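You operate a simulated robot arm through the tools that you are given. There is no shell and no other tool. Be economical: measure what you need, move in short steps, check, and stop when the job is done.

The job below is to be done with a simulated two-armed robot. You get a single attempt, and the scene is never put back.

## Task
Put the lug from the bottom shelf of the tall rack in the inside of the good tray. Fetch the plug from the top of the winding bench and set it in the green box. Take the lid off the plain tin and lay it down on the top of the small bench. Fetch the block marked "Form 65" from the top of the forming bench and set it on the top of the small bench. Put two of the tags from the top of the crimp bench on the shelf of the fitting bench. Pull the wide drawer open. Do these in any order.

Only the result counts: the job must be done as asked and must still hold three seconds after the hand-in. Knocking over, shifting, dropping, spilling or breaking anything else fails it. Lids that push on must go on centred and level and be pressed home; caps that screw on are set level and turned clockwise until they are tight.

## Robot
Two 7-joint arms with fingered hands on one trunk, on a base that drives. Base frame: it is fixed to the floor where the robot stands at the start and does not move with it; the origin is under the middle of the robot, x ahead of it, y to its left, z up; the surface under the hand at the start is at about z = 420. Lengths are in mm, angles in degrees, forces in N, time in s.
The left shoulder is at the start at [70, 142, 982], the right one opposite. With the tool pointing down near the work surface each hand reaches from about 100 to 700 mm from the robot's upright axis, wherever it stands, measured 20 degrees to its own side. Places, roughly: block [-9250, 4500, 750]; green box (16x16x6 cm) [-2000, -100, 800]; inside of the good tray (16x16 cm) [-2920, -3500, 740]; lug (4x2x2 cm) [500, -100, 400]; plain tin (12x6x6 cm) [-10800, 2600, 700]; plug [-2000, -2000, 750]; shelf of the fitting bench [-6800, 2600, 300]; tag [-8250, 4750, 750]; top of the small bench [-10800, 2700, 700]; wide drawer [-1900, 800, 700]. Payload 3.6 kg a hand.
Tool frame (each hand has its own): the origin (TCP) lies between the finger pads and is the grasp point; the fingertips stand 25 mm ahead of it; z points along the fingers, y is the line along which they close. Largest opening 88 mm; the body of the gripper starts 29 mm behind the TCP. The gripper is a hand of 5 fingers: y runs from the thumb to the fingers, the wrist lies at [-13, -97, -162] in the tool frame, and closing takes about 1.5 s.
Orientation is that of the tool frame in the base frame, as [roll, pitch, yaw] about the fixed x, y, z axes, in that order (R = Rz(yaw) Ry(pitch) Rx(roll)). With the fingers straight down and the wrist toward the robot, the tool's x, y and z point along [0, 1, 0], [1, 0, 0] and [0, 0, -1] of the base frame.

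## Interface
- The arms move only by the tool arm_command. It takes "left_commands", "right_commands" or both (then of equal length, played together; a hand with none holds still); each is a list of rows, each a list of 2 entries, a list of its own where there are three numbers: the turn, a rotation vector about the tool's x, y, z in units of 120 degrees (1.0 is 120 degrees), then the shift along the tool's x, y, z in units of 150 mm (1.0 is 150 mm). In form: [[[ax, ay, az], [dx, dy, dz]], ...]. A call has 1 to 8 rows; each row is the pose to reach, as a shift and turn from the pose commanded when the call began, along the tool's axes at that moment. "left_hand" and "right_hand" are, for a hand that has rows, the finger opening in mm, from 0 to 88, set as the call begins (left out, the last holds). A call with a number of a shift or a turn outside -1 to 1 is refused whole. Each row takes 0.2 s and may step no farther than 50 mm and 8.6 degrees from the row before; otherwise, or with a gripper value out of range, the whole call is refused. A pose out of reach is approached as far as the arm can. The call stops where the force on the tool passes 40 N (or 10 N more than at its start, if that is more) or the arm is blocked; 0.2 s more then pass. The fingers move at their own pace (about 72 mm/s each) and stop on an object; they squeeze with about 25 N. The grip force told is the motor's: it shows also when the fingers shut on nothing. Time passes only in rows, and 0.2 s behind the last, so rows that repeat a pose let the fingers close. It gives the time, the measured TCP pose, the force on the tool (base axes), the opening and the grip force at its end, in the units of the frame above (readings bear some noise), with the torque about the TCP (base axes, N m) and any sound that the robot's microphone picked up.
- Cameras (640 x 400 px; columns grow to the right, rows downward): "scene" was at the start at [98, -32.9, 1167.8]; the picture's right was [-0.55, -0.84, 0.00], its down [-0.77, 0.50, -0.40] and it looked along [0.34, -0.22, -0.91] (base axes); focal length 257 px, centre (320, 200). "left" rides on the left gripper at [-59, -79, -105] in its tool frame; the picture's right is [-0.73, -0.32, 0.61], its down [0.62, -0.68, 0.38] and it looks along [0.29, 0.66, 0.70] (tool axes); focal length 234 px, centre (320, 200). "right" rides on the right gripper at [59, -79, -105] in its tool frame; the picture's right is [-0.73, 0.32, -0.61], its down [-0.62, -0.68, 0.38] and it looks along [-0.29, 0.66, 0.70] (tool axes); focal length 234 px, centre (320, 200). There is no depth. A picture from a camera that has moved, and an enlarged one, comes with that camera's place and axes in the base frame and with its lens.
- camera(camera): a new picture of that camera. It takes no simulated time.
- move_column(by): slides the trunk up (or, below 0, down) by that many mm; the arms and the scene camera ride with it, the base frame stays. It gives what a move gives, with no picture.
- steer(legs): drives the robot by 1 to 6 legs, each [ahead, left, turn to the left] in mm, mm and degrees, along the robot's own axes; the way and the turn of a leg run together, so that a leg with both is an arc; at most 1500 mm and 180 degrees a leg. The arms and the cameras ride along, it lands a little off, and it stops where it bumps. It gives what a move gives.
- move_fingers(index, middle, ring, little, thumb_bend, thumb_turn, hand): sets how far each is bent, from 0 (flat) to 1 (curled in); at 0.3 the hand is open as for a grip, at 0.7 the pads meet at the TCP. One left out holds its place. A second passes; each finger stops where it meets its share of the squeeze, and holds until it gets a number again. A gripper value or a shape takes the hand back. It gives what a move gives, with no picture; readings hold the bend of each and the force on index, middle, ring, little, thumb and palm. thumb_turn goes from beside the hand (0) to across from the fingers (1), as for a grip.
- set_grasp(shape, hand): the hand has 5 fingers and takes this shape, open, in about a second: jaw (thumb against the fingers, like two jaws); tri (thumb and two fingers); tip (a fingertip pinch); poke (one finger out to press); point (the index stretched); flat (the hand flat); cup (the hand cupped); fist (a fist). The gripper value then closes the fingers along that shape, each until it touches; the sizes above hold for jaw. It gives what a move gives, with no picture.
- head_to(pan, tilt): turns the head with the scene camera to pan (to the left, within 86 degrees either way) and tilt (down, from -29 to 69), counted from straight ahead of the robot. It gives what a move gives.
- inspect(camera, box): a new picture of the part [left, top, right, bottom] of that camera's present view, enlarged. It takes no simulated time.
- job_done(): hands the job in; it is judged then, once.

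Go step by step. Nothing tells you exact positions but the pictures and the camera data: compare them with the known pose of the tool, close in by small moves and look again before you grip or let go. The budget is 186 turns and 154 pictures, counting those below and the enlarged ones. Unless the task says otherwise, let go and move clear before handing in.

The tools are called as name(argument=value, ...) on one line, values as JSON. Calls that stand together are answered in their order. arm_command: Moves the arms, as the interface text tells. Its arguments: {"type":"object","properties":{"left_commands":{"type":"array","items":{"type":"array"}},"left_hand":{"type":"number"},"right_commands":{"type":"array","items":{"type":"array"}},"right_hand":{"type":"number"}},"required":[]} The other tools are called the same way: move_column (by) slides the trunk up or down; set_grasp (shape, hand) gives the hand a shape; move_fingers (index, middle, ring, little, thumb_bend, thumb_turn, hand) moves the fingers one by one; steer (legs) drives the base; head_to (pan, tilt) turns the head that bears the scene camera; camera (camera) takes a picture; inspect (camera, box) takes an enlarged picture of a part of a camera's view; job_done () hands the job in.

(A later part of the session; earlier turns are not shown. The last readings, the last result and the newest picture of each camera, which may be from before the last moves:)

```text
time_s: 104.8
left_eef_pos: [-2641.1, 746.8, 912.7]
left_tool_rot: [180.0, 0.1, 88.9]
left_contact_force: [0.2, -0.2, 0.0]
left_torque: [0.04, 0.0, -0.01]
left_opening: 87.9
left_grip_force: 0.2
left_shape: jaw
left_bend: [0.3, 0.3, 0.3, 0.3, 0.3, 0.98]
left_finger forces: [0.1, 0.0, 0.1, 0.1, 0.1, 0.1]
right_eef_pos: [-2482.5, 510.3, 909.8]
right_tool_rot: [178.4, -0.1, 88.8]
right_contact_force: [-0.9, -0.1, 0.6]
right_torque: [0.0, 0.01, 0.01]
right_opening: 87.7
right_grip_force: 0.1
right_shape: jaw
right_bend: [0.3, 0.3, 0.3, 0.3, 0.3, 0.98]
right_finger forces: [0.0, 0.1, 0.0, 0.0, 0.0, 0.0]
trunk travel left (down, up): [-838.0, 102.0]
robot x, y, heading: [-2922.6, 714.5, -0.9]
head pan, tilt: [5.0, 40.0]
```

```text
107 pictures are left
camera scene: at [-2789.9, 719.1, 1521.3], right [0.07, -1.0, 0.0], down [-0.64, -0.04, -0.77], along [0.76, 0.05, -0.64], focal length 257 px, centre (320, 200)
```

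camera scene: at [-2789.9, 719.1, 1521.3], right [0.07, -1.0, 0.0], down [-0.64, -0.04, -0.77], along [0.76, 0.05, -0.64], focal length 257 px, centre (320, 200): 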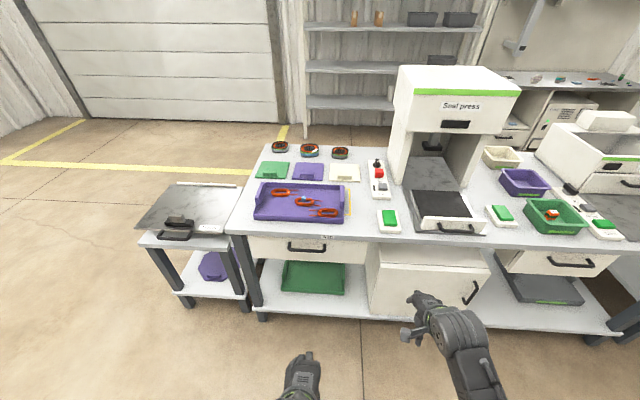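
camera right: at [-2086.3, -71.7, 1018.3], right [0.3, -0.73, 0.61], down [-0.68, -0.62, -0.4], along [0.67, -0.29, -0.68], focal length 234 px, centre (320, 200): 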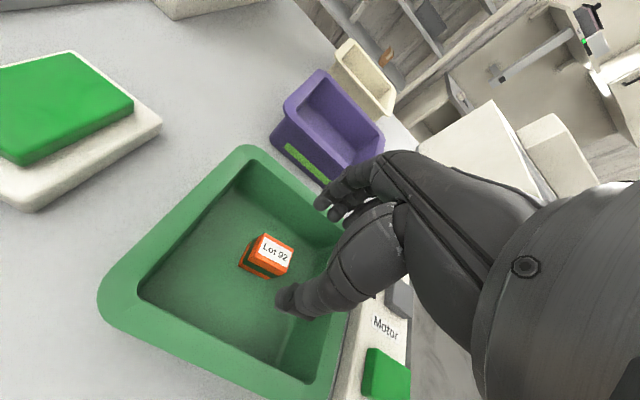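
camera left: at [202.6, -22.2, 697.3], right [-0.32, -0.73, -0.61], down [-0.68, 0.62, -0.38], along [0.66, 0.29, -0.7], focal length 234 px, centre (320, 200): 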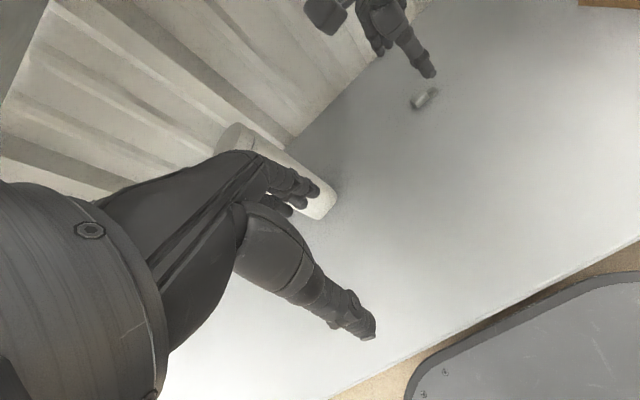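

The wide drawer is directly ahead, with a horizontal black bar handle. I'll enlarge it and lower the trunk for a level grip.

move_column(by=-250)

inspect(camera="scene", box=[230, 180, 390, 280])

```text
time_s: 107.4
left_eef_pos: [-2640.8, 746.5, 662.5]
left_tool_rot: [-179.9, 0.1, 88.9]
left_contact_force: [-0.2, 0.9, -0.6]
left_torque: [0.02, -0.02, -0.01]
left_opening: 87.8
left_grip_force: 0.0
left_shape: jaw
left_bend: [0.3, 0.3, 0.3, 0.3, 0.3, 0.98]
left_finger forces: [0.1, 0.0, 0.1, 0.0, 0.1, 0.0]
right_eef_pos: [-2481.7, 511.4, 661.0]
right_tool_rot: [178.5, -0.2, 88.9]
right_contact_force: [-0.4, -0.2, -0.8]
right_torque: [-0.01, -0.03, 0.0]
right_opening: 87.7
right_grip_force: 0.2
right_shape: jaw
right_bend: [0.3, 0.3, 0.3, 0.3, 0.3, 0.98]
right_finger forces: [0.1, 0.0, 0.0, 0.0, 0.0, 0.1]
trunk travel left (down, up): [-588.0, 352.0]
robot x, y, heading: [-2921.2, 713.5, -0.9]
head pan, tilt: [5.0, 40.0]
```

```text
4.00 times, centred on (310, 230) of scene
camera zoom: at [-2790.0, 719.2, 1271.3], right [0.07, -1.0, 0.0], down [-0.64, -0.04, -0.77], along [0.76, 0.05, -0.64], focal length 1028 px, centre (360, 80)
```

zoom: 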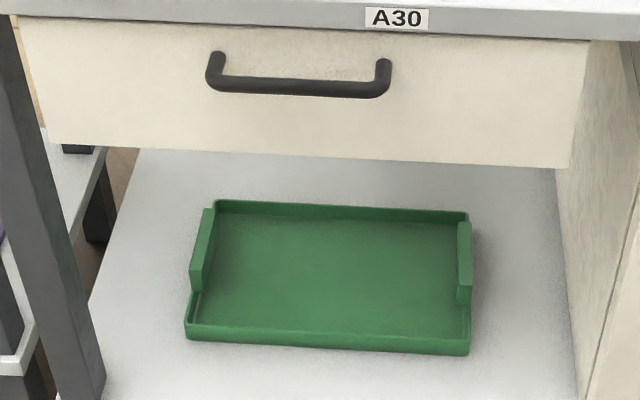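

The handle bar is about 140 mm wide, near [-2130, 812, 727]. I'll turn the left hand to point forward with the fingers above and the thumb below, moving it out and up at the same time.

arm_command(left_commands=[[[-0.07, 0, 0], [0, 0.15, -0.05]], [[-0.14, 0, 0], [0, 0.3, -0.1]], [[-0.21, 0, 0], [0, 0.45, -0.15]], [[-0.28, 0, 0], [0, 0.6, -0.2]], [[-0.35, 0, 0], [0, 0.75, -0.25]], [[-0.42, 0, 0], [0, 0.9, -0.3]], [[-0.49, 0, 0], [0, 1.0, -0.36]], [[-0.56, 0, 0], [0, 1.0, -0.43]]])

arm_command(left_commands=[[[-0.07, 0, 0], [0, 0, 0]], [[-0.14, 0, 0], [0, 0, 0]], [[-0.19, 0, 0], [0, 0, 0]]])

camera(camera="left")

camera(camera="scene")

```text
time_s: 109.2
left_eef_pos: [-2490.9, 743.8, 726.9]
left_tool_rot: [112.7, 0.0, 89.0]
left_contact_force: [0.4, 1.1, -0.4]
left_torque: [0.03, 0.01, 0.01]
left_opening: 88.0
left_grip_force: 0.1
left_shape: jaw
left_bend: [0.3, 0.3, 0.3, 0.3, 0.3, 0.98]
left_finger forces: [0.0, 0.0, 0.1, 0.0, 0.0, 0.0]
right_eef_pos: [-2482.9, 510.5, 661.0]
right_tool_rot: [178.3, 0.0, 88.9]
right_contact_force: [-0.1, 0.4, -0.6]
right_torque: [0.03, -0.01, -0.04]
right_opening: 87.7
right_grip_force: 0.1
right_shape: jaw
right_bend: [0.3, 0.3, 0.3, 0.3, 0.3, 0.98]
right_finger forces: [0.0, 0.0, 0.0, 0.1, 0.0, 0.0]
trunk travel left (down, up): [-588.0, 352.0]
robot x, y, heading: [-2922.0, 714.0, -1.1]
head pan, tilt: [5.0, 40.0]
```

```text
time_s: 110.0
left_eef_pos: [-2490.6, 743.8, 726.8]
left_tool_rot: [89.9, 0.0, 89.0]
left_contact_force: [0.9, 0.1, -0.8]
left_torque: [-0.01, 0.0, 0.03]
left_opening: 87.7
left_grip_force: 0.1
left_shape: jaw
left_bend: [0.3, 0.3, 0.3, 0.3, 0.3, 0.98]
left_finger forces: [0.0, 0.1, 0.0, 0.0, 0.0, 0.0]
right_eef_pos: [-2482.8, 510.8, 660.3]
right_tool_rot: [178.4, -0.1, 89.1]
right_contact_force: [0.6, 0.3, -0.6]
right_torque: [-0.01, 0.01, -0.02]
right_opening: 87.8
right_grip_force: 0.2
right_shape: jaw
right_bend: [0.3, 0.3, 0.3, 0.3, 0.3, 0.98]
right_finger forces: [0.1, 0.1, 0.0, 0.0, 0.0, 0.1]
trunk travel left (down, up): [-588.0, 352.0]
robot x, y, heading: [-2920.1, 713.5, -0.9]
head pan, tilt: [5.0, 40.0]
```

```text
105 pictures are left
camera left: at [-2596.4, 686.6, 647.5], right [0.59, -0.74, -0.32], down [0.4, 0.62, -0.68], along [0.7, 0.28, 0.66], focal length 234 px, centre (320, 200)
```

left: 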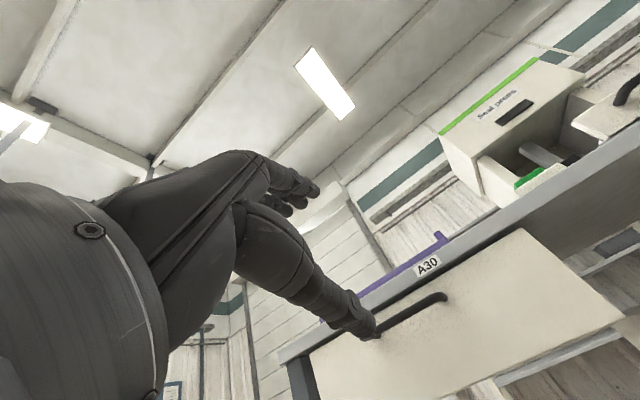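

```text
104 pictures are left
camera scene: at [-2789.5, 719.3, 1271.2], right [0.07, -1.0, 0.0], down [-0.64, -0.04, -0.77], along [0.76, 0.05, -0.64], focal length 257 px, centre (320, 200)
```

scene: 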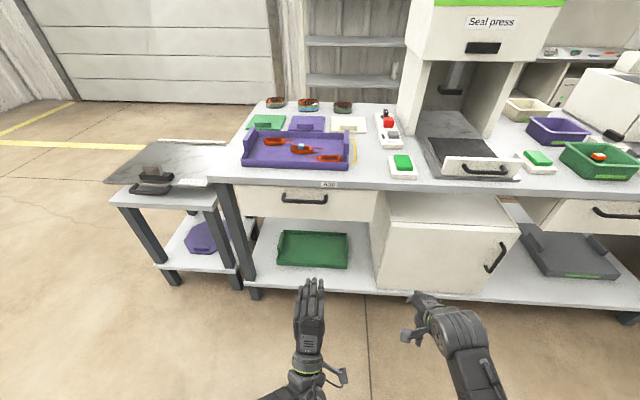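

The two views put the bar at about x = -2140, z = 730, y = 740 to 880. I'll drive up to stand 60 mm short of it.

steer(legs=[[290, 60, 0.9]])

camera(camera="left")

head_to(pan=10, tilt=50)

inspect(camera="scene", box=[200, 120, 440, 270])

```text
time_s: 112.0
left_eef_pos: [-2204.5, 813.7, 725.5]
left_tool_rot: [90.0, 0.0, 90.4]
left_contact_force: [0.1, 0.1, -0.3]
left_torque: [-0.02, 0.0, 0.01]
left_opening: 88.1
left_grip_force: 0.1
left_shape: jaw
left_bend: [0.3, 0.3, 0.3, 0.3, 0.3, 0.98]
left_finger forces: [0.1, 0.0, 0.0, 0.0, 0.1, 0.0]
right_eef_pos: [-2189.9, 581.0, 659.5]
right_tool_rot: [178.4, -0.1, 90.4]
right_contact_force: [0.4, 0.2, 1.0]
right_torque: [0.04, -0.01, -0.01]
right_opening: 87.9
right_grip_force: 0.1
right_shape: jaw
right_bend: [0.3, 0.3, 0.3, 0.3, 0.3, 0.98]
right_finger forces: [0.0, 0.0, 0.0, 0.0, 0.0, 0.0]
trunk travel left (down, up): [-588.0, 352.0]
robot x, y, heading: [-2635.6, 771.0, 0.4]
head pan, tilt: [5.0, 40.0]
```

```text
103 pictures are left
camera left: at [-2307.8, 753.8, 647.6], right [0.61, -0.72, -0.32], down [0.38, 0.62, -0.68], along [0.69, 0.29, 0.66], focal length 234 px, centre (320, 200)
```

left: 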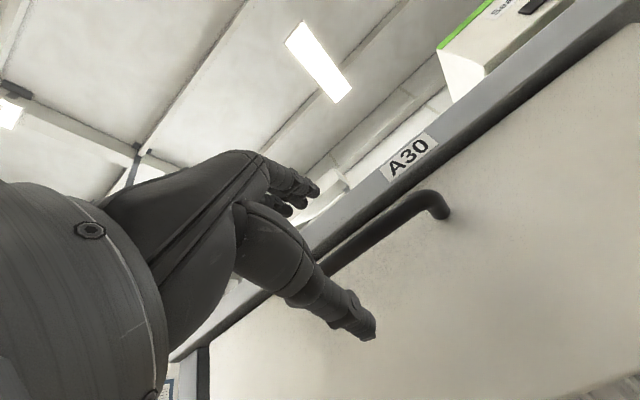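

```text
time_s: 112.7
left_eef_pos: [-2203.7, 813.0, 726.6]
left_tool_rot: [90.0, 0.0, 90.2]
left_contact_force: [0.0, -0.5, -0.2]
left_torque: [0.02, 0.01, 0.02]
left_opening: 87.8
left_grip_force: 0.1
left_shape: jaw
left_bend: [0.3, 0.3, 0.3, 0.3, 0.3, 0.98]
left_finger forces: [0.0, 0.0, 0.1, 0.0, 0.0, 0.1]
right_eef_pos: [-2189.2, 580.2, 659.7]
right_tool_rot: [178.4, -0.2, 90.3]
right_contact_force: [0.2, 0.4, 0.5]
right_torque: [-0.02, 0.01, -0.02]
right_opening: 87.8
right_grip_force: 0.1
right_shape: jaw
right_bend: [0.3, 0.3, 0.3, 0.3, 0.3, 0.98]
right_finger forces: [0.0, 0.0, 0.0, 0.0, 0.0, 0.0]
trunk travel left (down, up): [-588.0, 352.0]
robot x, y, heading: [-2636.6, 775.6, 0.3]
head pan, tilt: [10.0, 50.0]
```

```text
2.67 times, centred on (320, 195) of scene
camera zoom: at [-2511.0, 788.0, 1257.2], right [0.18, -0.98, 0.0], down [-0.75, -0.14, -0.64], along [0.63, 0.12, -0.77], focal length 686 px, centre (320, 213)
```

zoom: 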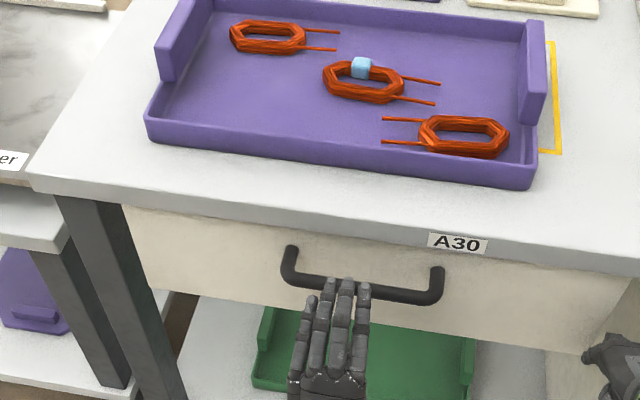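

The bar sits about 42 mm ahead of the TCP and some 6 mm higher. I'll narrow the hand to 50 mm, creep forward 34 mm and look.

arm_command(left_commands=[[[0, 0, 0], [0, 0.05, 0]], [[0, 0, 0], [0, 0.05, 0]], [[0, 0, 0], [0, 0.05, 0.08]], [[0, 0, 0], [0, 0.05, 0.16]], [[0, 0, 0], [0, 0.05, 0.227]]], left_hand=55)

camera(camera="left")

inspect(camera="scene", box=[240, 160, 400, 260])

```text
time_s: 113.9
left_eef_pos: [-2169.3, 813.5, 733.5]
left_tool_rot: [90.0, 0.0, 90.3]
left_contact_force: [-0.4, 0.1, 0.2]
left_torque: [0.0, -0.01, 0.05]
left_opening: 55.3
left_grip_force: 0.1
left_shape: jaw
left_bend: [0.28, 0.39, 0.36, 0.36, 0.63, 1.0]
left_finger forces: [0.0, 0.1, 0.0, 0.0, 0.1, 0.0]
right_eef_pos: [-2189.0, 579.6, 660.2]
right_tool_rot: [178.3, -0.1, 90.3]
right_contact_force: [0.1, -0.5, 0.2]
right_torque: [0.02, -0.01, -0.01]
right_opening: 87.8
right_grip_force: 0.0
right_shape: jaw
right_bend: [0.3, 0.3, 0.3, 0.3, 0.3, 0.98]
right_finger forces: [0.0, 0.1, 0.0, 0.1, 0.0, 0.1]
trunk travel left (down, up): [-588.0, 352.0]
robot x, y, heading: [-2634.1, 774.4, 0.3]
head pan, tilt: [10.0, 50.0]
```

```text
101 pictures are left
camera left: at [-2274.2, 753.7, 655.0], right [0.61, -0.72, -0.32], down [0.38, 0.63, -0.68], along [0.69, 0.29, 0.66], focal length 234 px, centre (320, 200)
```

left: 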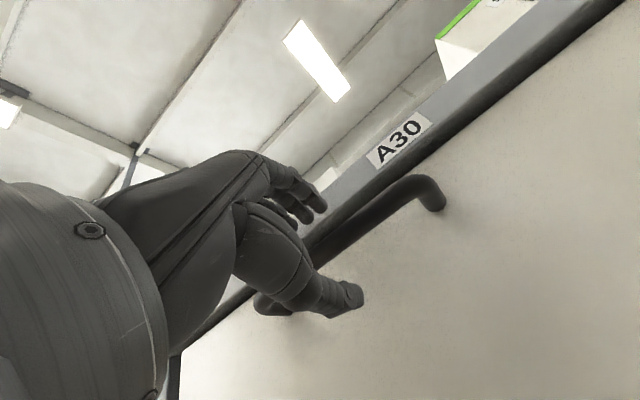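

```text
4.00 times, centred on (320, 210) of scene
camera zoom: at [-2510.7, 788.0, 1257.1], right [0.18, -0.98, 0.0], down [-0.75, -0.14, -0.64], along [0.63, 0.12, -0.77], focal length 1028 px, centre (320, 160)
```

zoom: 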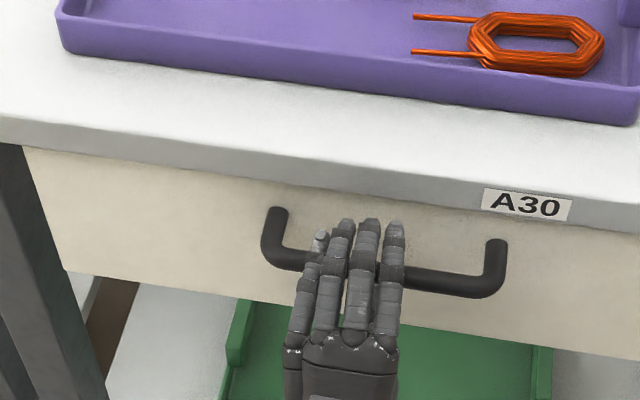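

The fingers are above the bar and the thumb below it. I'll close.

arm_command(left_commands=[[[0, 0, 0], [0, 0, 0]], [[0, 0, 0], [0, 0, 0]], [[0, 0, 0], [0, 0, 0]], [[0, 0, 0], [0, 0, 0]], [[0, 0, 0], [0, 0, 0]], [[0, 0, 0], [0, 0, 0]], [[0, 0, 0], [0, 0, 0]]], left_hand=0)

inspect(camera="scene", box=[240, 160, 400, 260])

```text
time_s: 115.5
left_eef_pos: [-2169.8, 814.1, 733.7]
left_tool_rot: [90.0, 0.0, 90.3]
left_contact_force: [2.6, 1.1, 3.0]
left_torque: [0.16, -0.04, 0.12]
left_opening: 6.7
left_grip_force: 25.1
left_shape: jaw
left_bend: [0.7, 0.7, 0.69, 0.7, 0.74, 1.0]
left_finger forces: [11.7, 6.2, 3.2, 3.9, 21.7, 0.0]
right_eef_pos: [-2190.3, 579.9, 660.4]
right_tool_rot: [178.3, 0.0, 90.4]
right_contact_force: [-0.1, -0.1, -0.1]
right_torque: [0.01, -0.02, 0.01]
right_opening: 87.8
right_grip_force: 0.0
right_shape: jaw
right_bend: [0.3, 0.3, 0.3, 0.3, 0.3, 0.98]
right_finger forces: [0.0, 0.1, 0.0, 0.0, 0.1, 0.0]
trunk travel left (down, up): [-588.0, 352.0]
robot x, y, heading: [-2638.9, 779.4, 0.2]
head pan, tilt: [10.0, 50.0]
```

```text
4.00 times, centred on (320, 210) of scene
camera zoom: at [-2510.6, 788.0, 1257.1], right [0.18, -0.98, 0.0], down [-0.75, -0.14, -0.64], along [0.63, 0.12, -0.77], focal length 1028 px, centre (320, 160)
```

zoom: 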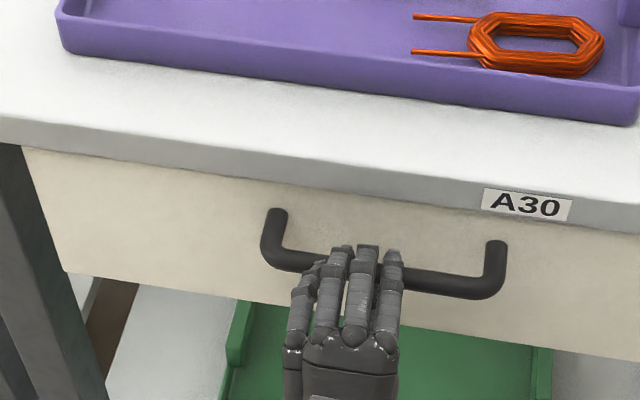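

All the fingers hold the bar. I'll pull 60 mm to feel the force.

arm_command(left_commands=[[[0, 0, 0], [0, 0, -0.06]], [[0, 0, 0], [0, 0, -0.13]], [[0, 0, 0], [0, 0, -0.2]], [[0, 0, 0], [0, 0, -0.3]], [[0, 0, 0], [0, 0, -0.4]]])

inspect(camera="scene", box=[200, 120, 440, 270])

```text
time_s: 116.7
left_eef_pos: [-2230.5, 813.6, 734.1]
left_tool_rot: [90.0, 0.1, 90.4]
left_contact_force: [-0.2, -0.8, 0.3]
left_torque: [-0.02, -0.03, -0.01]
left_opening: 4.9
left_grip_force: 25.1
left_shape: jaw
left_bend: [0.7, 0.71, 0.7, 0.7, 0.8, 1.0]
left_finger forces: [0.0, 0.1, 0.0, 0.1, 0.0, 0.0]
right_eef_pos: [-2189.9, 581.2, 660.9]
right_tool_rot: [178.4, -0.1, 90.3]
right_contact_force: [0.3, 0.4, 1.1]
right_torque: [0.04, 0.0, -0.02]
right_opening: 87.3
right_grip_force: 0.1
right_shape: jaw
right_bend: [0.3, 0.3, 0.3, 0.3, 0.3, 0.98]
right_finger forces: [0.0, 0.0, 0.1, 0.0, 0.0, 0.1]
trunk travel left (down, up): [-588.0, 352.0]
robot x, y, heading: [-2637.3, 773.6, 0.6]
head pan, tilt: [10.0, 50.0]
```

```text
2.67 times, centred on (320, 195) of scene
camera zoom: at [-2510.8, 788.4, 1257.1], right [0.18, -0.98, 0.0], down [-0.75, -0.14, -0.64], along [0.63, 0.12, -0.77], focal length 686 px, centre (320, 213)
```

zoom: 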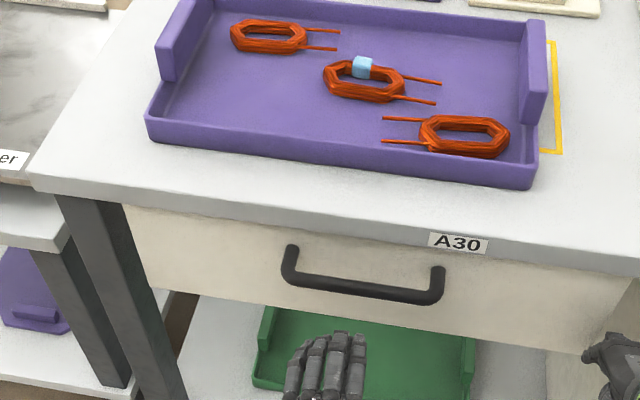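

The fingertips slipped off because the grip was too shallow. I'll open, go about 20 mm deeper until I touch the drawer front, and regrip.

arm_command(left_commands=[[[0, 0, 0], [0, 0, 0]], [[0, 0, 0], [0, 0, 0]], [[0, 0, 0], [0, 0, 0]], [[0, 0, 0], [0, 0, 0.2]], [[0, 0, 0], [0, 0, 0.4]], [[0, 0, 0], [0, 0, 0.46]], [[0, 0, 0], [0, 0, 0.52]], [[0, 0, 0], [0, 0, 0.56]]], left_hand=55)

camera(camera="left")

inspect(camera="scene", box=[240, 160, 400, 260])

```text
time_s: 118.5
left_eef_pos: [-2153.2, 812.3, 733.4]
left_tool_rot: [89.9, 0.0, 89.8]
left_contact_force: [-35.6, 1.8, -3.5]
left_torque: [-0.02, -1.23, -0.2]
left_opening: 54.0
left_grip_force: 0.1
left_shape: jaw
left_bend: [0.25, 0.4, 0.36, 0.37, 0.63, 1.0]
left_finger forces: [35.1, 0.3, 0.1, 0.0, 0.0, 0.0]
right_eef_pos: [-2194.1, 581.6, 662.2]
right_tool_rot: [178.2, -0.2, 90.3]
right_contact_force: [-0.5, -1.1, 0.1]
right_torque: [0.01, -0.02, 0.01]
right_opening: 87.9
right_grip_force: 0.0
right_shape: jaw
right_bend: [0.3, 0.3, 0.3, 0.3, 0.3, 0.98]
right_finger forces: [0.1, 0.1, 0.1, 0.0, 0.0, 0.1]
trunk travel left (down, up): [-588.0, 352.0]
robot x, y, heading: [-2637.8, 778.7, 0.3]
head pan, tilt: [10.0, 50.0]
stopped in row 8 (left hand): the force on the tool passed its limit at 46 N (the readings are from after the stop); the commanded pose is now the measured one
```

```text
97 pictures are left
camera left: at [-2258.1, 753.1, 654.5], right [0.61, -0.73, -0.32], down [0.39, 0.62, -0.68], along [0.69, 0.29, 0.66], focal length 234 px, centre (320, 200)
```

left: 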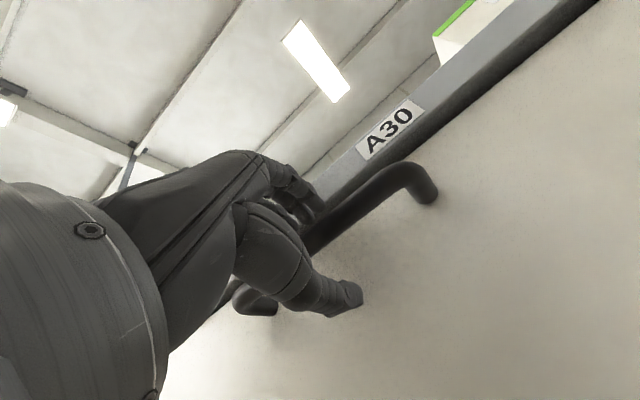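

```text
4.00 times, centred on (320, 210) of scene
camera zoom: at [-2516.3, 788.6, 1257.5], right [0.18, -0.98, 0.0], down [-0.75, -0.14, -0.65], along [0.64, 0.12, -0.76], focal length 1028 px, centre (320, 160)
```

zoom: 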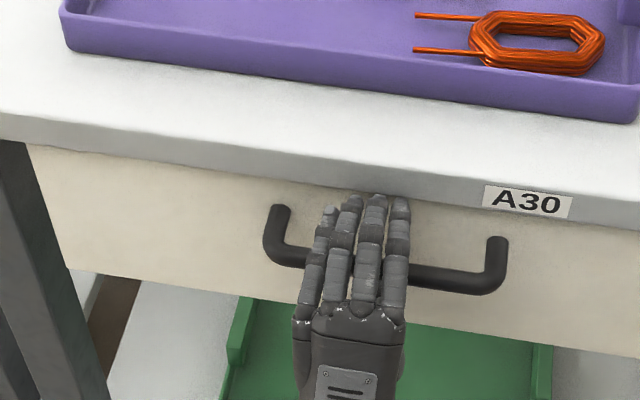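

The fingers touch the drawer front and the bar is now deep in the grip. I'll back off 3 mm and close.

arm_command(left_commands=[[[0, 0, 0], [0, 0, -0.02]], [[0, 0, 0], [0, 0, -0.02]], [[0, 0, 0], [0, 0, -0.02]], [[0, 0, 0], [0, 0, -0.02]], [[0, 0, 0], [0, 0, -0.02]], [[0, 0, 0], [0, 0, -0.02]], [[0, 0, 0], [0, 0, -0.02]], [[0, 0, 0], [0, 0, -0.02]]], left_hand=0)

arm_command(left_commands=[[[0, 0, 0], [0, 0, -0.05]], [[0, 0, 0], [0, 0, -0.1]], [[0, 0, 0], [0, 0, -0.15]], [[0, 0, 0], [0, 0, -0.2]], [[0, 0, 0], [0, 0, -0.25]], [[0, 0, 0], [0, 0, -0.3]]])

inspect(camera="scene", box=[200, 120, 440, 270])

```text
time_s: 120.3
left_eef_pos: [-2150.3, 813.7, 729.9]
left_tool_rot: [90.3, 0.0, 90.2]
left_contact_force: [-0.4, 2.1, -32.3]
left_torque: [0.07, -0.03, -0.06]
left_opening: 4.6
left_grip_force: 25.0
left_shape: jaw
left_bend: [0.76, 0.7, 0.7, 0.7, 0.74, 1.0]
left_finger forces: [0.1, 1.9, 0.1, 0.5, 29.2, 0.1]
right_eef_pos: [-2189.0, 580.5, 659.3]
right_tool_rot: [178.6, -0.1, 90.3]
right_contact_force: [-0.2, -0.4, 0.3]
right_torque: [0.0, 0.01, -0.01]
right_opening: 87.5
right_grip_force: 0.1
right_shape: jaw
right_bend: [0.3, 0.3, 0.3, 0.3, 0.3, 0.98]
right_finger forces: [0.0, 0.0, 0.0, 0.0, 0.0, 0.0]
trunk travel left (down, up): [-588.0, 352.0]
robot x, y, heading: [-2635.3, 773.3, 0.4]
head pan, tilt: [10.0, 50.0]
```

```text
time_s: 121.6
left_eef_pos: [-2187.8, 814.1, 730.6]
left_tool_rot: [90.3, -0.2, 90.1]
left_contact_force: [20.2, 1.2, -26.0]
left_torque: [0.16, -0.12, -0.03]
left_opening: 4.5
left_grip_force: 24.7
left_shape: jaw
left_bend: [0.76, 0.7, 0.7, 0.7, 0.74, 1.0]
left_finger forces: [0.0, 5.0, 0.0, 1.3, 35.1, 0.0]
right_eef_pos: [-2190.9, 579.8, 657.9]
right_tool_rot: [178.8, -0.2, 90.4]
right_contact_force: [-21.3, 0.8, 5.4]
right_torque: [0.07, -0.16, 0.07]
right_opening: 86.2
right_grip_force: 0.1
right_shape: jaw
right_bend: [0.51, 0.3, 0.3, 0.3, 0.3, 0.98]
right_finger forces: [20.2, 1.9, 0.0, 0.1, 0.1, 0.0]
trunk travel left (down, up): [-588.0, 352.0]
robot x, y, heading: [-2633.3, 774.4, 0.4]
head pan, tilt: [10.0, 50.0]
stopped in row 6 (left hand): the force on the tool passed its limit at 44 N (the readings are from after the stop); the commanded pose is now the measured one
```

```text
2.67 times, centred on (320, 195) of scene
camera zoom: at [-2509.4, 788.2, 1257.0], right [0.18, -0.98, 0.0], down [-0.76, -0.14, -0.64], along [0.63, 0.11, -0.77], focal length 686 px, centre (320, 213)
```

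zoom: 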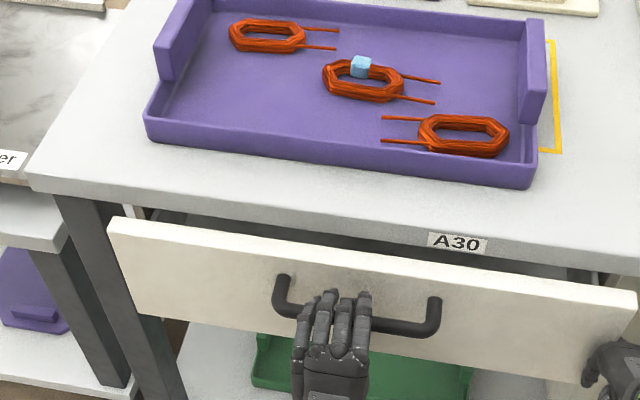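

The drawer is moving with the bar hooked behind the fingers, but its front has touched the idle right hand. I'll pull the right hand back and out of the way, then draw further by backing the base.

arm_command(right_commands=[[[0, 0, 0], [-0.1, -0.3, 0]], [[0, 0, 0], [-0.3, -0.5, 0]], [[0, 0, 0], [-0.5, -0.7, 0]]])

steer(legs=[[-150, 0, 0]])

camera(camera="scene")

```text
time_s: 122.4
left_eef_pos: [-2187.6, 813.9, 731.4]
left_tool_rot: [90.2, 0.0, 90.3]
left_contact_force: [-2.0, 2.9, -31.0]
left_torque: [0.06, -0.03, -0.02]
left_opening: 4.5
left_grip_force: 25.6
left_shape: jaw
left_bend: [0.76, 0.7, 0.7, 0.7, 0.73, 1.0]
left_finger forces: [0.0, 1.3, 0.0, 0.1, 28.5, 0.1]
right_eef_pos: [-2294.7, 504.1, 654.6]
right_tool_rot: [178.8, 0.0, 90.4]
right_contact_force: [-0.5, 0.2, 0.0]
right_torque: [0.02, -0.02, -0.01]
right_opening: 87.7
right_grip_force: 0.1
right_shape: jaw
right_bend: [0.3, 0.3, 0.3, 0.3, 0.3, 0.98]
right_finger forces: [0.0, 0.0, 0.0, 0.1, 0.0, 0.0]
trunk travel left (down, up): [-588.0, 352.0]
robot x, y, heading: [-2637.9, 775.4, 0.5]
head pan, tilt: [10.0, 50.0]
```

```text
time_s: 123.8
left_eef_pos: [-2335.6, 814.9, 732.3]
left_tool_rot: [90.2, 0.0, 90.4]
left_contact_force: [0.6, 1.5, -32.9]
left_torque: [0.06, -0.05, -0.01]
left_opening: 5.1
left_grip_force: 24.6
left_shape: jaw
left_bend: [0.76, 0.7, 0.7, 0.7, 0.73, 1.0]
left_finger forces: [0.0, 1.0, 0.1, 0.1, 30.7, 0.0]
right_eef_pos: [-2440.9, 504.1, 653.5]
right_tool_rot: [178.7, -0.1, 90.5]
right_contact_force: [-1.0, 0.3, 0.2]
right_torque: [0.01, 0.01, 0.02]
right_opening: 87.7
right_grip_force: 0.1
right_shape: jaw
right_bend: [0.3, 0.3, 0.3, 0.3, 0.3, 0.98]
right_finger forces: [0.1, 0.0, 0.1, 0.0, 0.0, 0.0]
trunk travel left (down, up): [-588.0, 352.0]
robot x, y, heading: [-2781.1, 771.9, 0.3]
head pan, tilt: [10.0, 50.0]
```

```text
94 pictures are left
camera scene: at [-2655.6, 787.9, 1256.7], right [0.18, -0.98, 0.0], down [-0.75, -0.14, -0.64], along [0.63, 0.12, -0.77], focal length 257 px, centre (320, 200)
```

scene: 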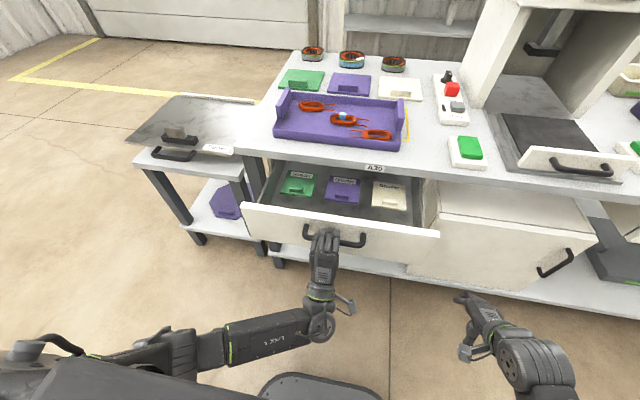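

The drawer is open about 185 mm. I'll pull further with the force-limited arm to feel for the end stop.

arm_command(left_commands=[[[0, 0, 0], [0, 0, -0.1]], [[0, 0, 0], [0, 0, -0.2]], [[0, 0, 0], [0, 0, -0.3]], [[0, 0, 0], [0, 0, -0.4]], [[0, 0, 0], [0, 0, -0.5]], [[0, 0, 0], [0, 0, -0.6]], [[0, 0, 0], [0, 0, -0.7]]])

camera(camera="scene")

```text
time_s: 125.4
left_eef_pos: [-2440.9, 815.1, 733.1]
left_tool_rot: [90.3, -0.1, 90.3]
left_contact_force: [0.4, 1.2, -36.8]
left_torque: [0.08, -0.11, 0.01]
left_opening: 5.3
left_grip_force: 24.8
left_shape: jaw
left_bend: [0.76, 0.7, 0.7, 0.7, 0.73, 1.0]
left_finger forces: [0.0, 0.5, 0.0, 0.0, 33.9, 0.0]
right_eef_pos: [-2441.1, 503.9, 653.5]
right_tool_rot: [178.7, 0.0, 90.5]
right_contact_force: [0.1, 0.3, -0.6]
right_torque: [0.0, 0.03, 0.0]
right_opening: 87.7
right_grip_force: 0.0
right_shape: jaw
right_bend: [0.3, 0.3, 0.3, 0.3, 0.3, 0.98]
right_finger forces: [0.1, 0.1, 0.0, 0.1, 0.0, 0.0]
trunk travel left (down, up): [-588.0, 352.0]
robot x, y, heading: [-2785.3, 774.3, 0.5]
head pan, tilt: [10.0, 50.0]
```

```text
93 pictures are left
camera scene: at [-2655.7, 787.8, 1256.6], right [0.18, -0.98, 0.0], down [-0.75, -0.14, -0.64], along [0.63, 0.12, -0.77], focal length 257 px, centre (320, 200)
```

scene: 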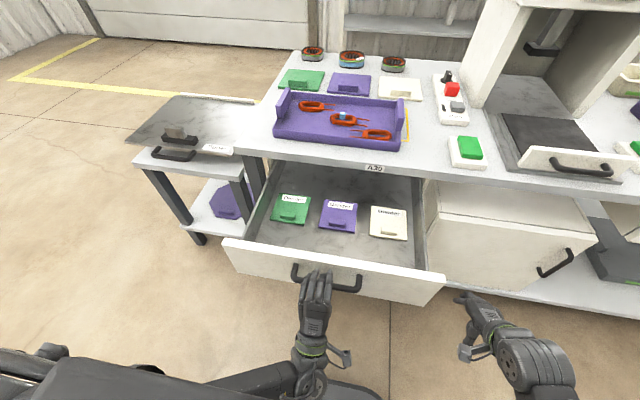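

It is open about 290 mm and no stop yet. I'll try a little more with the arm.

arm_command(left_commands=[[[0, 0, 0], [0, 0, -0.08]], [[0, 0, 0], [0, 0, -0.16]], [[0, 0, 0], [0, 0, -0.24]], [[0, 0, 0], [0, 0, -0.32]], [[0, 0, 0], [0, 0, -0.4]]])

```text
time_s: 126.6
left_eef_pos: [-2500.4, 814.2, 730.9]
left_tool_rot: [90.1, 0.0, 90.5]
left_contact_force: [0.4, 3.1, -29.6]
left_torque: [0.06, -0.12, -0.01]
left_opening: 5.0
left_grip_force: 24.7
left_shape: jaw
left_bend: [0.76, 0.7, 0.7, 0.7, 0.73, 1.0]
left_finger forces: [0.0, 0.4, 0.1, 0.0, 28.4, 0.0]
right_eef_pos: [-2441.3, 504.8, 654.6]
right_tool_rot: [178.6, -0.1, 90.6]
right_contact_force: [0.8, -0.2, -0.6]
right_torque: [0.0, 0.01, -0.01]
right_opening: 87.9
right_grip_force: 0.1
right_shape: jaw
right_bend: [0.3, 0.3, 0.3, 0.3, 0.3, 0.98]
right_finger forces: [0.0, 0.0, 0.0, 0.0, 0.0, 0.1]
trunk travel left (down, up): [-588.0, 352.0]
robot x, y, heading: [-2779.9, 770.8, 0.6]
head pan, tilt: [10.0, 50.0]
```

The drawer is open about 350 mm, which will do. I'll open the hand and back straight off.

arm_command(left_commands=[[[0, 0, 0], [0, 0, 0]], [[0, 0, 0], [0, 0, 0]], [[0, 0, 0], [0, 0, 0]], [[0, 0, 0], [0, 0, 0]], [[0, 0, 0], [0, 0, 0]], [[0, 0, 0], [0, 0, 0]]], left_hand=75)

steer(legs=[[-250, 0, 0]])

camera(camera="scene")

```text
time_s: 128.0
left_eef_pos: [-2502.2, 811.9, 732.1]
left_tool_rot: [90.0, 0.0, 90.4]
left_contact_force: [-0.4, 0.0, 0.0]
left_torque: [0.02, -0.01, 0.02]
left_opening: 75.2
left_grip_force: 0.1
left_shape: jaw
left_bend: [0.28, 0.33, 0.31, 0.32, 0.43, 0.99]
left_finger forces: [0.0, 0.0, 0.0, 0.0, 0.0, 0.1]
right_eef_pos: [-2443.0, 503.7, 655.0]
right_tool_rot: [178.5, -0.1, 90.5]
right_contact_force: [0.5, 0.1, -0.2]
right_torque: [0.01, -0.03, -0.01]
right_opening: 87.6
right_grip_force: 0.0
right_shape: jaw
right_bend: [0.3, 0.3, 0.3, 0.3, 0.3, 0.98]
right_finger forces: [0.0, 0.0, 0.0, 0.1, 0.1, 0.1]
trunk travel left (down, up): [-588.0, 352.0]
robot x, y, heading: [-2779.9, 777.8, 0.6]
head pan, tilt: [10.0, 50.0]
```

```text
time_s: 129.8
left_eef_pos: [-2749.9, 810.6, 732.9]
left_tool_rot: [90.0, 0.0, 90.5]
left_contact_force: [0.4, 0.5, -0.6]
left_torque: [-0.06, 0.0, -0.01]
left_opening: 74.7
left_grip_force: 0.0
left_shape: jaw
left_bend: [0.28, 0.33, 0.31, 0.32, 0.43, 0.99]
left_finger forces: [0.0, 0.0, 0.0, 0.0, 0.1, 0.1]
right_eef_pos: [-2690.0, 501.7, 654.8]
right_tool_rot: [178.5, 0.0, 90.6]
right_contact_force: [0.3, -0.2, -0.2]
right_torque: [-0.03, -0.01, 0.03]
right_opening: 87.7
right_grip_force: 0.0
right_shape: jaw
right_bend: [0.3, 0.3, 0.3, 0.3, 0.3, 0.98]
right_finger forces: [0.0, 0.0, 0.1, 0.0, 0.1, 0.0]
trunk travel left (down, up): [-588.0, 352.0]
robot x, y, heading: [-3032.2, 773.5, 0.5]
head pan, tilt: [10.0, 50.0]
```

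```text
92 pictures are left
camera scene: at [-2907.4, 785.1, 1257.2], right [0.18, -0.98, 0.0], down [-0.75, -0.14, -0.64], along [0.63, 0.12, -0.77], focal length 257 px, centre (320, 200)
```

scene: 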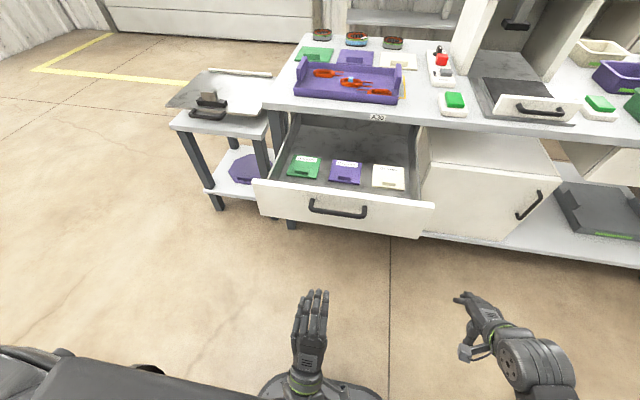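

The drawer stays open. I'll turn the left hand back to pointing down, raise the trunk, turn to face west, and look for the way.

arm_command(left_commands=[[[0.07, 0, 0], [0, 0, 0]], [[0.14, 0, 0], [0, 0, 0]], [[0.21, 0, 0], [0, 0, 0]], [[0.28, 0, 0], [0, 0, 0]], [[0.35, 0, 0], [0, 0, 0]], [[0.42, 0, 0], [0, 0, 0]], [[0.49, 0, 0], [0, 0, 0]], [[0.56, 0, 0], [0, 0, 0]]], left_hand=88)

arm_command(left_commands=[[[0.07, 0, 0], [0, 0, 0]], [[0.14, 0, 0], [0, 0, 0]], [[0.19, 0, 0], [0, 0, 0]]])

move_column(by=230)

steer(legs=[[0, 0, 179]])

head_to(pan=0, tilt=15)

camera(camera="scene")

```text
time_s: 131.6
left_eef_pos: [-2749.4, 810.4, 732.4]
left_tool_rot: [157.2, 0.1, 90.4]
left_contact_force: [-0.3, 0.0, -0.2]
left_torque: [0.02, -0.02, 0.02]
left_opening: 87.9
left_grip_force: 0.1
left_shape: jaw
left_bend: [0.3, 0.3, 0.3, 0.3, 0.3, 0.98]
left_finger forces: [0.0, 0.0, 0.0, 0.1, 0.0, 0.0]
right_eef_pos: [-2688.5, 500.8, 653.9]
right_tool_rot: [178.5, -0.2, 90.5]
right_contact_force: [-0.1, -0.1, -0.5]
right_torque: [-0.02, -0.02, -0.01]
right_opening: 87.8
right_grip_force: 0.1
right_shape: jaw
right_bend: [0.3, 0.3, 0.3, 0.3, 0.3, 0.98]
right_finger forces: [0.0, 0.0, 0.0, 0.1, 0.0, 0.0]
trunk travel left (down, up): [-588.0, 352.0]
robot x, y, heading: [-3033.0, 770.8, 0.7]
head pan, tilt: [10.0, 50.0]
```

```text
time_s: 132.6
left_eef_pos: [-2770.7, 829.9, 710.9]
left_tool_rot: [-178.1, -3.6, 87.0]
left_contact_force: [0.1, 0.3, 0.6]
left_torque: [0.0, 0.02, -0.02]
left_opening: 87.8
left_grip_force: 0.1
left_shape: jaw
left_bend: [0.3, 0.3, 0.3, 0.3, 0.3, 0.98]
left_finger forces: [0.0, 0.1, 0.1, 0.0, 0.1, 0.0]
right_eef_pos: [-2693.7, 510.9, 662.4]
right_tool_rot: [178.0, 0.9, 90.5]
right_contact_force: [0.2, 0.8, -0.4]
right_torque: [-0.03, 0.02, 0.01]
right_opening: 87.8
right_grip_force: 0.1
right_shape: jaw
right_bend: [0.3, 0.3, 0.3, 0.3, 0.3, 0.98]
right_finger forces: [0.0, 0.0, 0.0, 0.1, 0.1, 0.1]
trunk travel left (down, up): [-588.0, 352.0]
robot x, y, heading: [-3028.1, 771.2, 0.6]
head pan, tilt: [10.0, 50.0]
stopped in row 3 (left hand): the arm was blocked; the commanded pose is now the measured one
```

```text
time_s: 135.0
left_eef_pos: [-2764.0, 819.1, 942.0]
left_tool_rot: [-177.9, -4.2, 87.3]
left_contact_force: [0.2, 0.8, 0.2]
left_torque: [0.0, -0.02, 0.0]
left_opening: 87.9
left_grip_force: 0.0
left_shape: jaw
left_bend: [0.3, 0.3, 0.3, 0.3, 0.3, 0.98]
left_finger forces: [0.1, 0.0, 0.0, 0.0, 0.1, 0.1]
right_eef_pos: [-2690.0, 502.7, 884.7]
right_tool_rot: [178.6, -0.1, 90.6]
right_contact_force: [-0.1, 0.1, 0.4]
right_torque: [0.0, -0.01, 0.01]
right_opening: 87.7
right_grip_force: 0.1
right_shape: jaw
right_bend: [0.3, 0.3, 0.3, 0.3, 0.3, 0.98]
right_finger forces: [0.0, 0.0, 0.1, 0.0, 0.0, 0.0]
trunk travel left (down, up): [-818.0, 122.0]
robot x, y, heading: [-3030.8, 771.4, 0.6]
head pan, tilt: [10.0, 50.0]
```

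```text
time_s: 142.7
left_eef_pos: [-3297.8, 725.5, 941.3]
left_tool_rot: [-177.9, -4.2, -93.2]
left_contact_force: [-0.3, 0.7, -0.4]
left_torque: [0.03, 0.04, -0.01]
left_opening: 87.8
left_grip_force: 0.0
left_shape: jaw
left_bend: [0.3, 0.3, 0.3, 0.3, 0.3, 0.98]
left_finger forces: [0.0, 0.0, 0.1, 0.0, 0.0, 0.0]
right_eef_pos: [-3370.4, 1042.9, 884.7]
right_tool_rot: [178.5, -0.1, -89.8]
right_contact_force: [0.4, -0.1, 0.1]
right_torque: [-0.02, 0.03, 0.01]
right_opening: 87.6
right_grip_force: 0.1
right_shape: jaw
right_bend: [0.3, 0.3, 0.3, 0.3, 0.3, 0.98]
right_finger forces: [0.0, 0.1, 0.0, 0.0, 0.1, 0.1]
trunk travel left (down, up): [-818.0, 122.0]
robot x, y, heading: [-3034.5, 770.2, -179.8]
head pan, tilt: [10.0, 50.0]
```

```text
time_s: 143.7
left_eef_pos: [-3297.7, 725.8, 941.3]
left_tool_rot: [-177.9, -4.3, -93.1]
left_contact_force: [-0.3, 0.6, 0.6]
left_torque: [-0.01, 0.02, 0.01]
left_opening: 88.1
left_grip_force: 0.0
left_shape: jaw
left_bend: [0.3, 0.3, 0.3, 0.3, 0.3, 0.98]
left_finger forces: [0.0, 0.0, 0.1, 0.0, 0.0, 0.0]
right_eef_pos: [-3370.1, 1042.5, 883.6]
right_tool_rot: [178.5, -0.1, -89.9]
right_contact_force: [0.6, -0.1, -1.5]
right_torque: [-0.02, 0.01, 0.03]
right_opening: 87.4
right_grip_force: 0.0
right_shape: jaw
right_bend: [0.3, 0.3, 0.3, 0.3, 0.3, 0.98]
right_finger forces: [0.0, 0.1, 0.1, 0.0, 0.0, 0.0]
trunk travel left (down, up): [-818.0, 122.0]
robot x, y, heading: [-3031.8, 770.7, -180.0]
head pan, tilt: [0.0, 15.0]
```

```text
91 pictures are left
camera scene: at [-3175.7, 770.6, 1540.7], right [0.0, 1.0, 0.0], down [0.26, 0.0, -0.97], along [-0.97, 0.0, -0.26], focal length 257 px, centre (320, 200)
```

scene: 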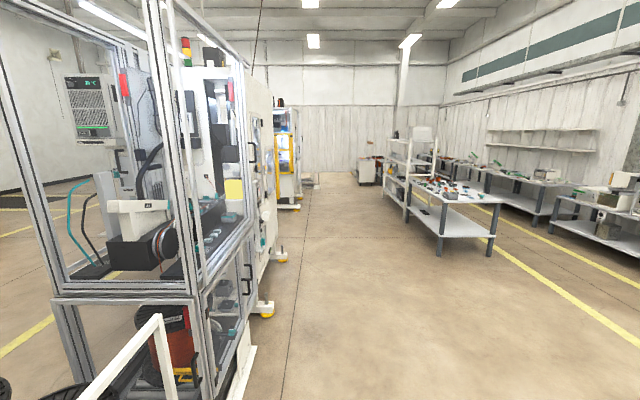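

The way west is open: the fitting bench stands at about [-6800, 2600] and the wall benches beyond it. I'll drive diagonally into the aisle at y = 3650 and look before going on.

steer(legs=[[657, -960, 0], [657, -960, 0], [657, -960, 0]])

camera(camera="scene")

```text
time_s: 160.6
left_eef_pos: [-5284.8, 3552.4, 942.5]
left_tool_rot: [-177.9, -4.2, -90.5]
left_contact_force: [0.1, -0.2, -0.5]
left_torque: [0.0, 0.01, 0.01]
left_opening: 87.8
left_grip_force: 0.0
left_shape: jaw
left_bend: [0.3, 0.3, 0.3, 0.3, 0.3, 0.98]
left_finger forces: [0.1, 0.0, 0.1, 0.0, 0.1, 0.0]
right_eef_pos: [-5371.2, 3866.3, 884.8]
right_tool_rot: [178.5, -0.1, -87.1]
right_contact_force: [-0.3, 0.7, -0.8]
right_torque: [0.02, 0.03, 0.02]
right_opening: 87.7
right_grip_force: 0.1
right_shape: jaw
right_bend: [0.3, 0.3, 0.3, 0.3, 0.3, 0.98]
right_finger forces: [0.1, 0.0, 0.0, 0.1, 0.1, 0.0]
trunk travel left (down, up): [-818.0, 122.0]
robot x, y, heading: [-5019.9, 3611.2, -177.1]
head pan, tilt: [0.0, 15.0]
```

```text
90 pictures are left
camera scene: at [-5164.0, 3603.2, 1540.9], right [-0.05, 1.0, 0.0], down [0.26, 0.01, -0.97], along [-0.96, -0.05, -0.26], focal length 257 px, centre (320, 200)
```

scene: 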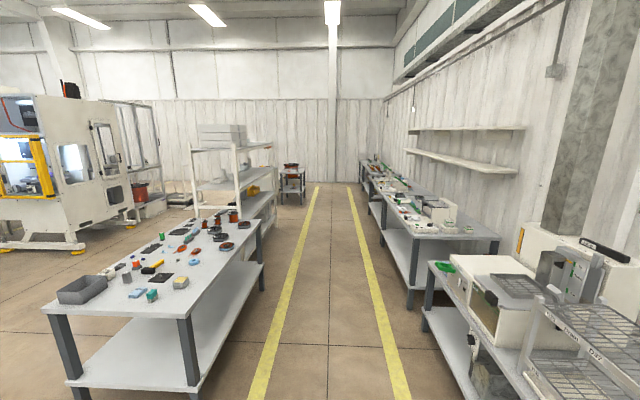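

The aisle between the fitting bench and the wall benches runs at about y = 3550. I'll straighten up, drive to x of about -8150, and turn to face the wall benches.

steer(legs=[[100, 50, -2.9], [1500, 0, 0], [1500, 0, 0], [0, 0, -90]])

head_to(pan=0, tilt=30)

camera(camera="scene")

```text
time_s: 179.7
left_eef_pos: [-8172.0, 3882.2, 942.2]
left_tool_rot: [-177.9, -4.3, 175.1]
left_contact_force: [0.1, 0.3, 0.4]
left_torque: [-0.01, -0.02, -0.03]
left_opening: 87.8
left_grip_force: 0.1
left_shape: jaw
left_bend: [0.3, 0.3, 0.3, 0.3, 0.3, 0.98]
left_finger forces: [0.0, 0.0, 0.1, 0.0, 0.0, 0.1]
right_eef_pos: [-7853.1, 3944.1, 885.2]
right_tool_rot: [178.5, -0.1, 178.3]
right_contact_force: [-0.4, -0.3, 0.2]
right_torque: [0.01, -0.01, -0.02]
right_opening: 87.9
right_grip_force: 0.0
right_shape: jaw
right_bend: [0.3, 0.3, 0.3, 0.3, 0.3, 0.98]
right_finger forces: [0.1, 0.0, 0.0, 0.0, 0.0, 0.1]
trunk travel left (down, up): [-818.0, 122.0]
robot x, y, heading: [-8133.9, 3618.0, 88.3]
head pan, tilt: [0.0, 15.0]
```

```text
time_s: 180.5
left_eef_pos: [-8171.5, 3882.1, 940.9]
left_tool_rot: [-177.8, -4.2, 175.0]
left_contact_force: [0.2, 0.3, -0.8]
left_torque: [-0.01, -0.03, -0.03]
left_opening: 87.9
left_grip_force: 0.0
left_shape: jaw
left_bend: [0.3, 0.3, 0.3, 0.3, 0.3, 0.98]
left_finger forces: [0.0, 0.0, 0.0, 0.0, 0.0, 0.0]
right_eef_pos: [-7852.4, 3944.8, 883.3]
right_tool_rot: [178.6, 0.0, 178.3]
right_contact_force: [-0.9, -0.5, -0.4]
right_torque: [0.05, -0.01, 0.03]
right_opening: 87.9
right_grip_force: 0.0
right_shape: jaw
right_bend: [0.3, 0.3, 0.3, 0.3, 0.3, 0.98]
right_finger forces: [0.1, 0.0, 0.0, 0.1, 0.0, 0.0]
trunk travel left (down, up): [-818.0, 122.0]
robot x, y, heading: [-8128.8, 3612.8, 88.3]
head pan, tilt: [0.0, 30.0]
```

```text
89 pictures are left
camera scene: at [-8131.8, 3754.1, 1516.7], right [1.0, -0.03, 0.0], down [-0.01, -0.5, -0.87], along [0.03, 0.87, -0.5], focal length 257 px, centre (320, 200)
```

scene: 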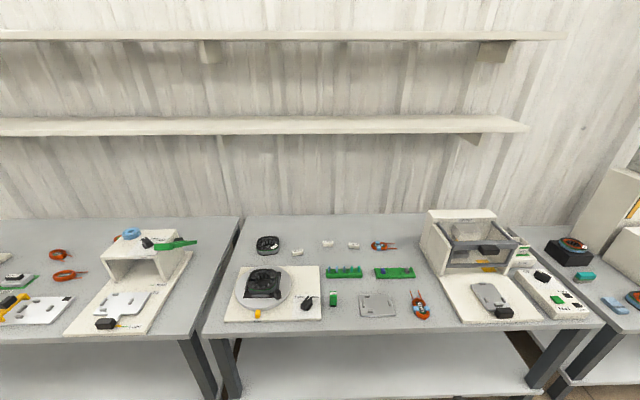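

I see the crimp bench, with three small white pieces near its back that may be the tags. I'll enlarge them.

inspect(camera="scene", box=[270, 225, 398, 305])

inspect(camera="scene", box=[0, 210, 208, 340])

```text
5.00 times, centred on (334, 265) of scene
camera zoom: at [-8131.8, 3754.1, 1516.7], right [1.0, -0.03, 0.0], down [-0.01, -0.5, -0.87], along [0.03, 0.87, -0.5], focal length 1285 px, centre (250, -125)
```

zoom: 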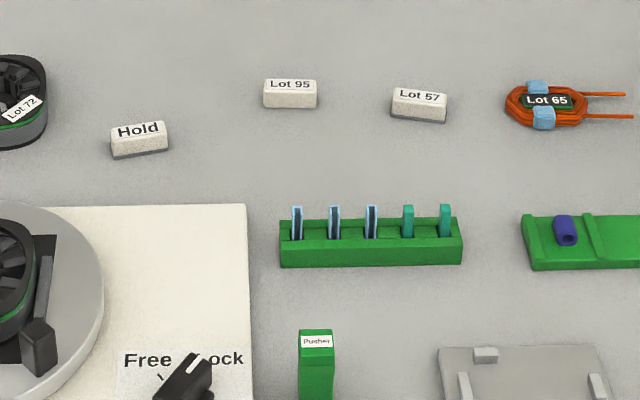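

```text
3.08 times, centred on (104, 275) of scene
camera zoom: at [-8131.8, 3754.1, 1516.7], right [1.0, -0.03, 0.0], down [-0.01, -0.5, -0.87], along [0.03, 0.87, -0.5], focal length 791 px, centre (985, -31)
```

zoom: 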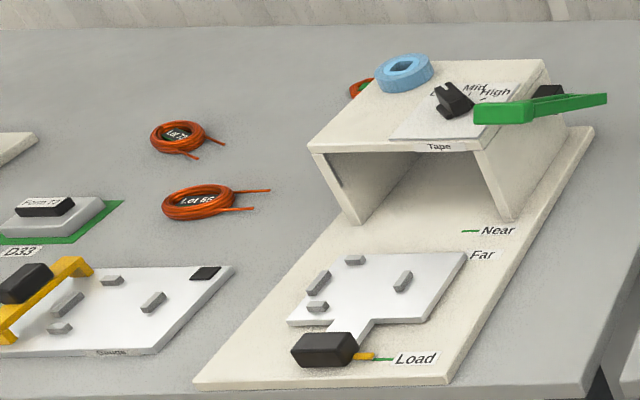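

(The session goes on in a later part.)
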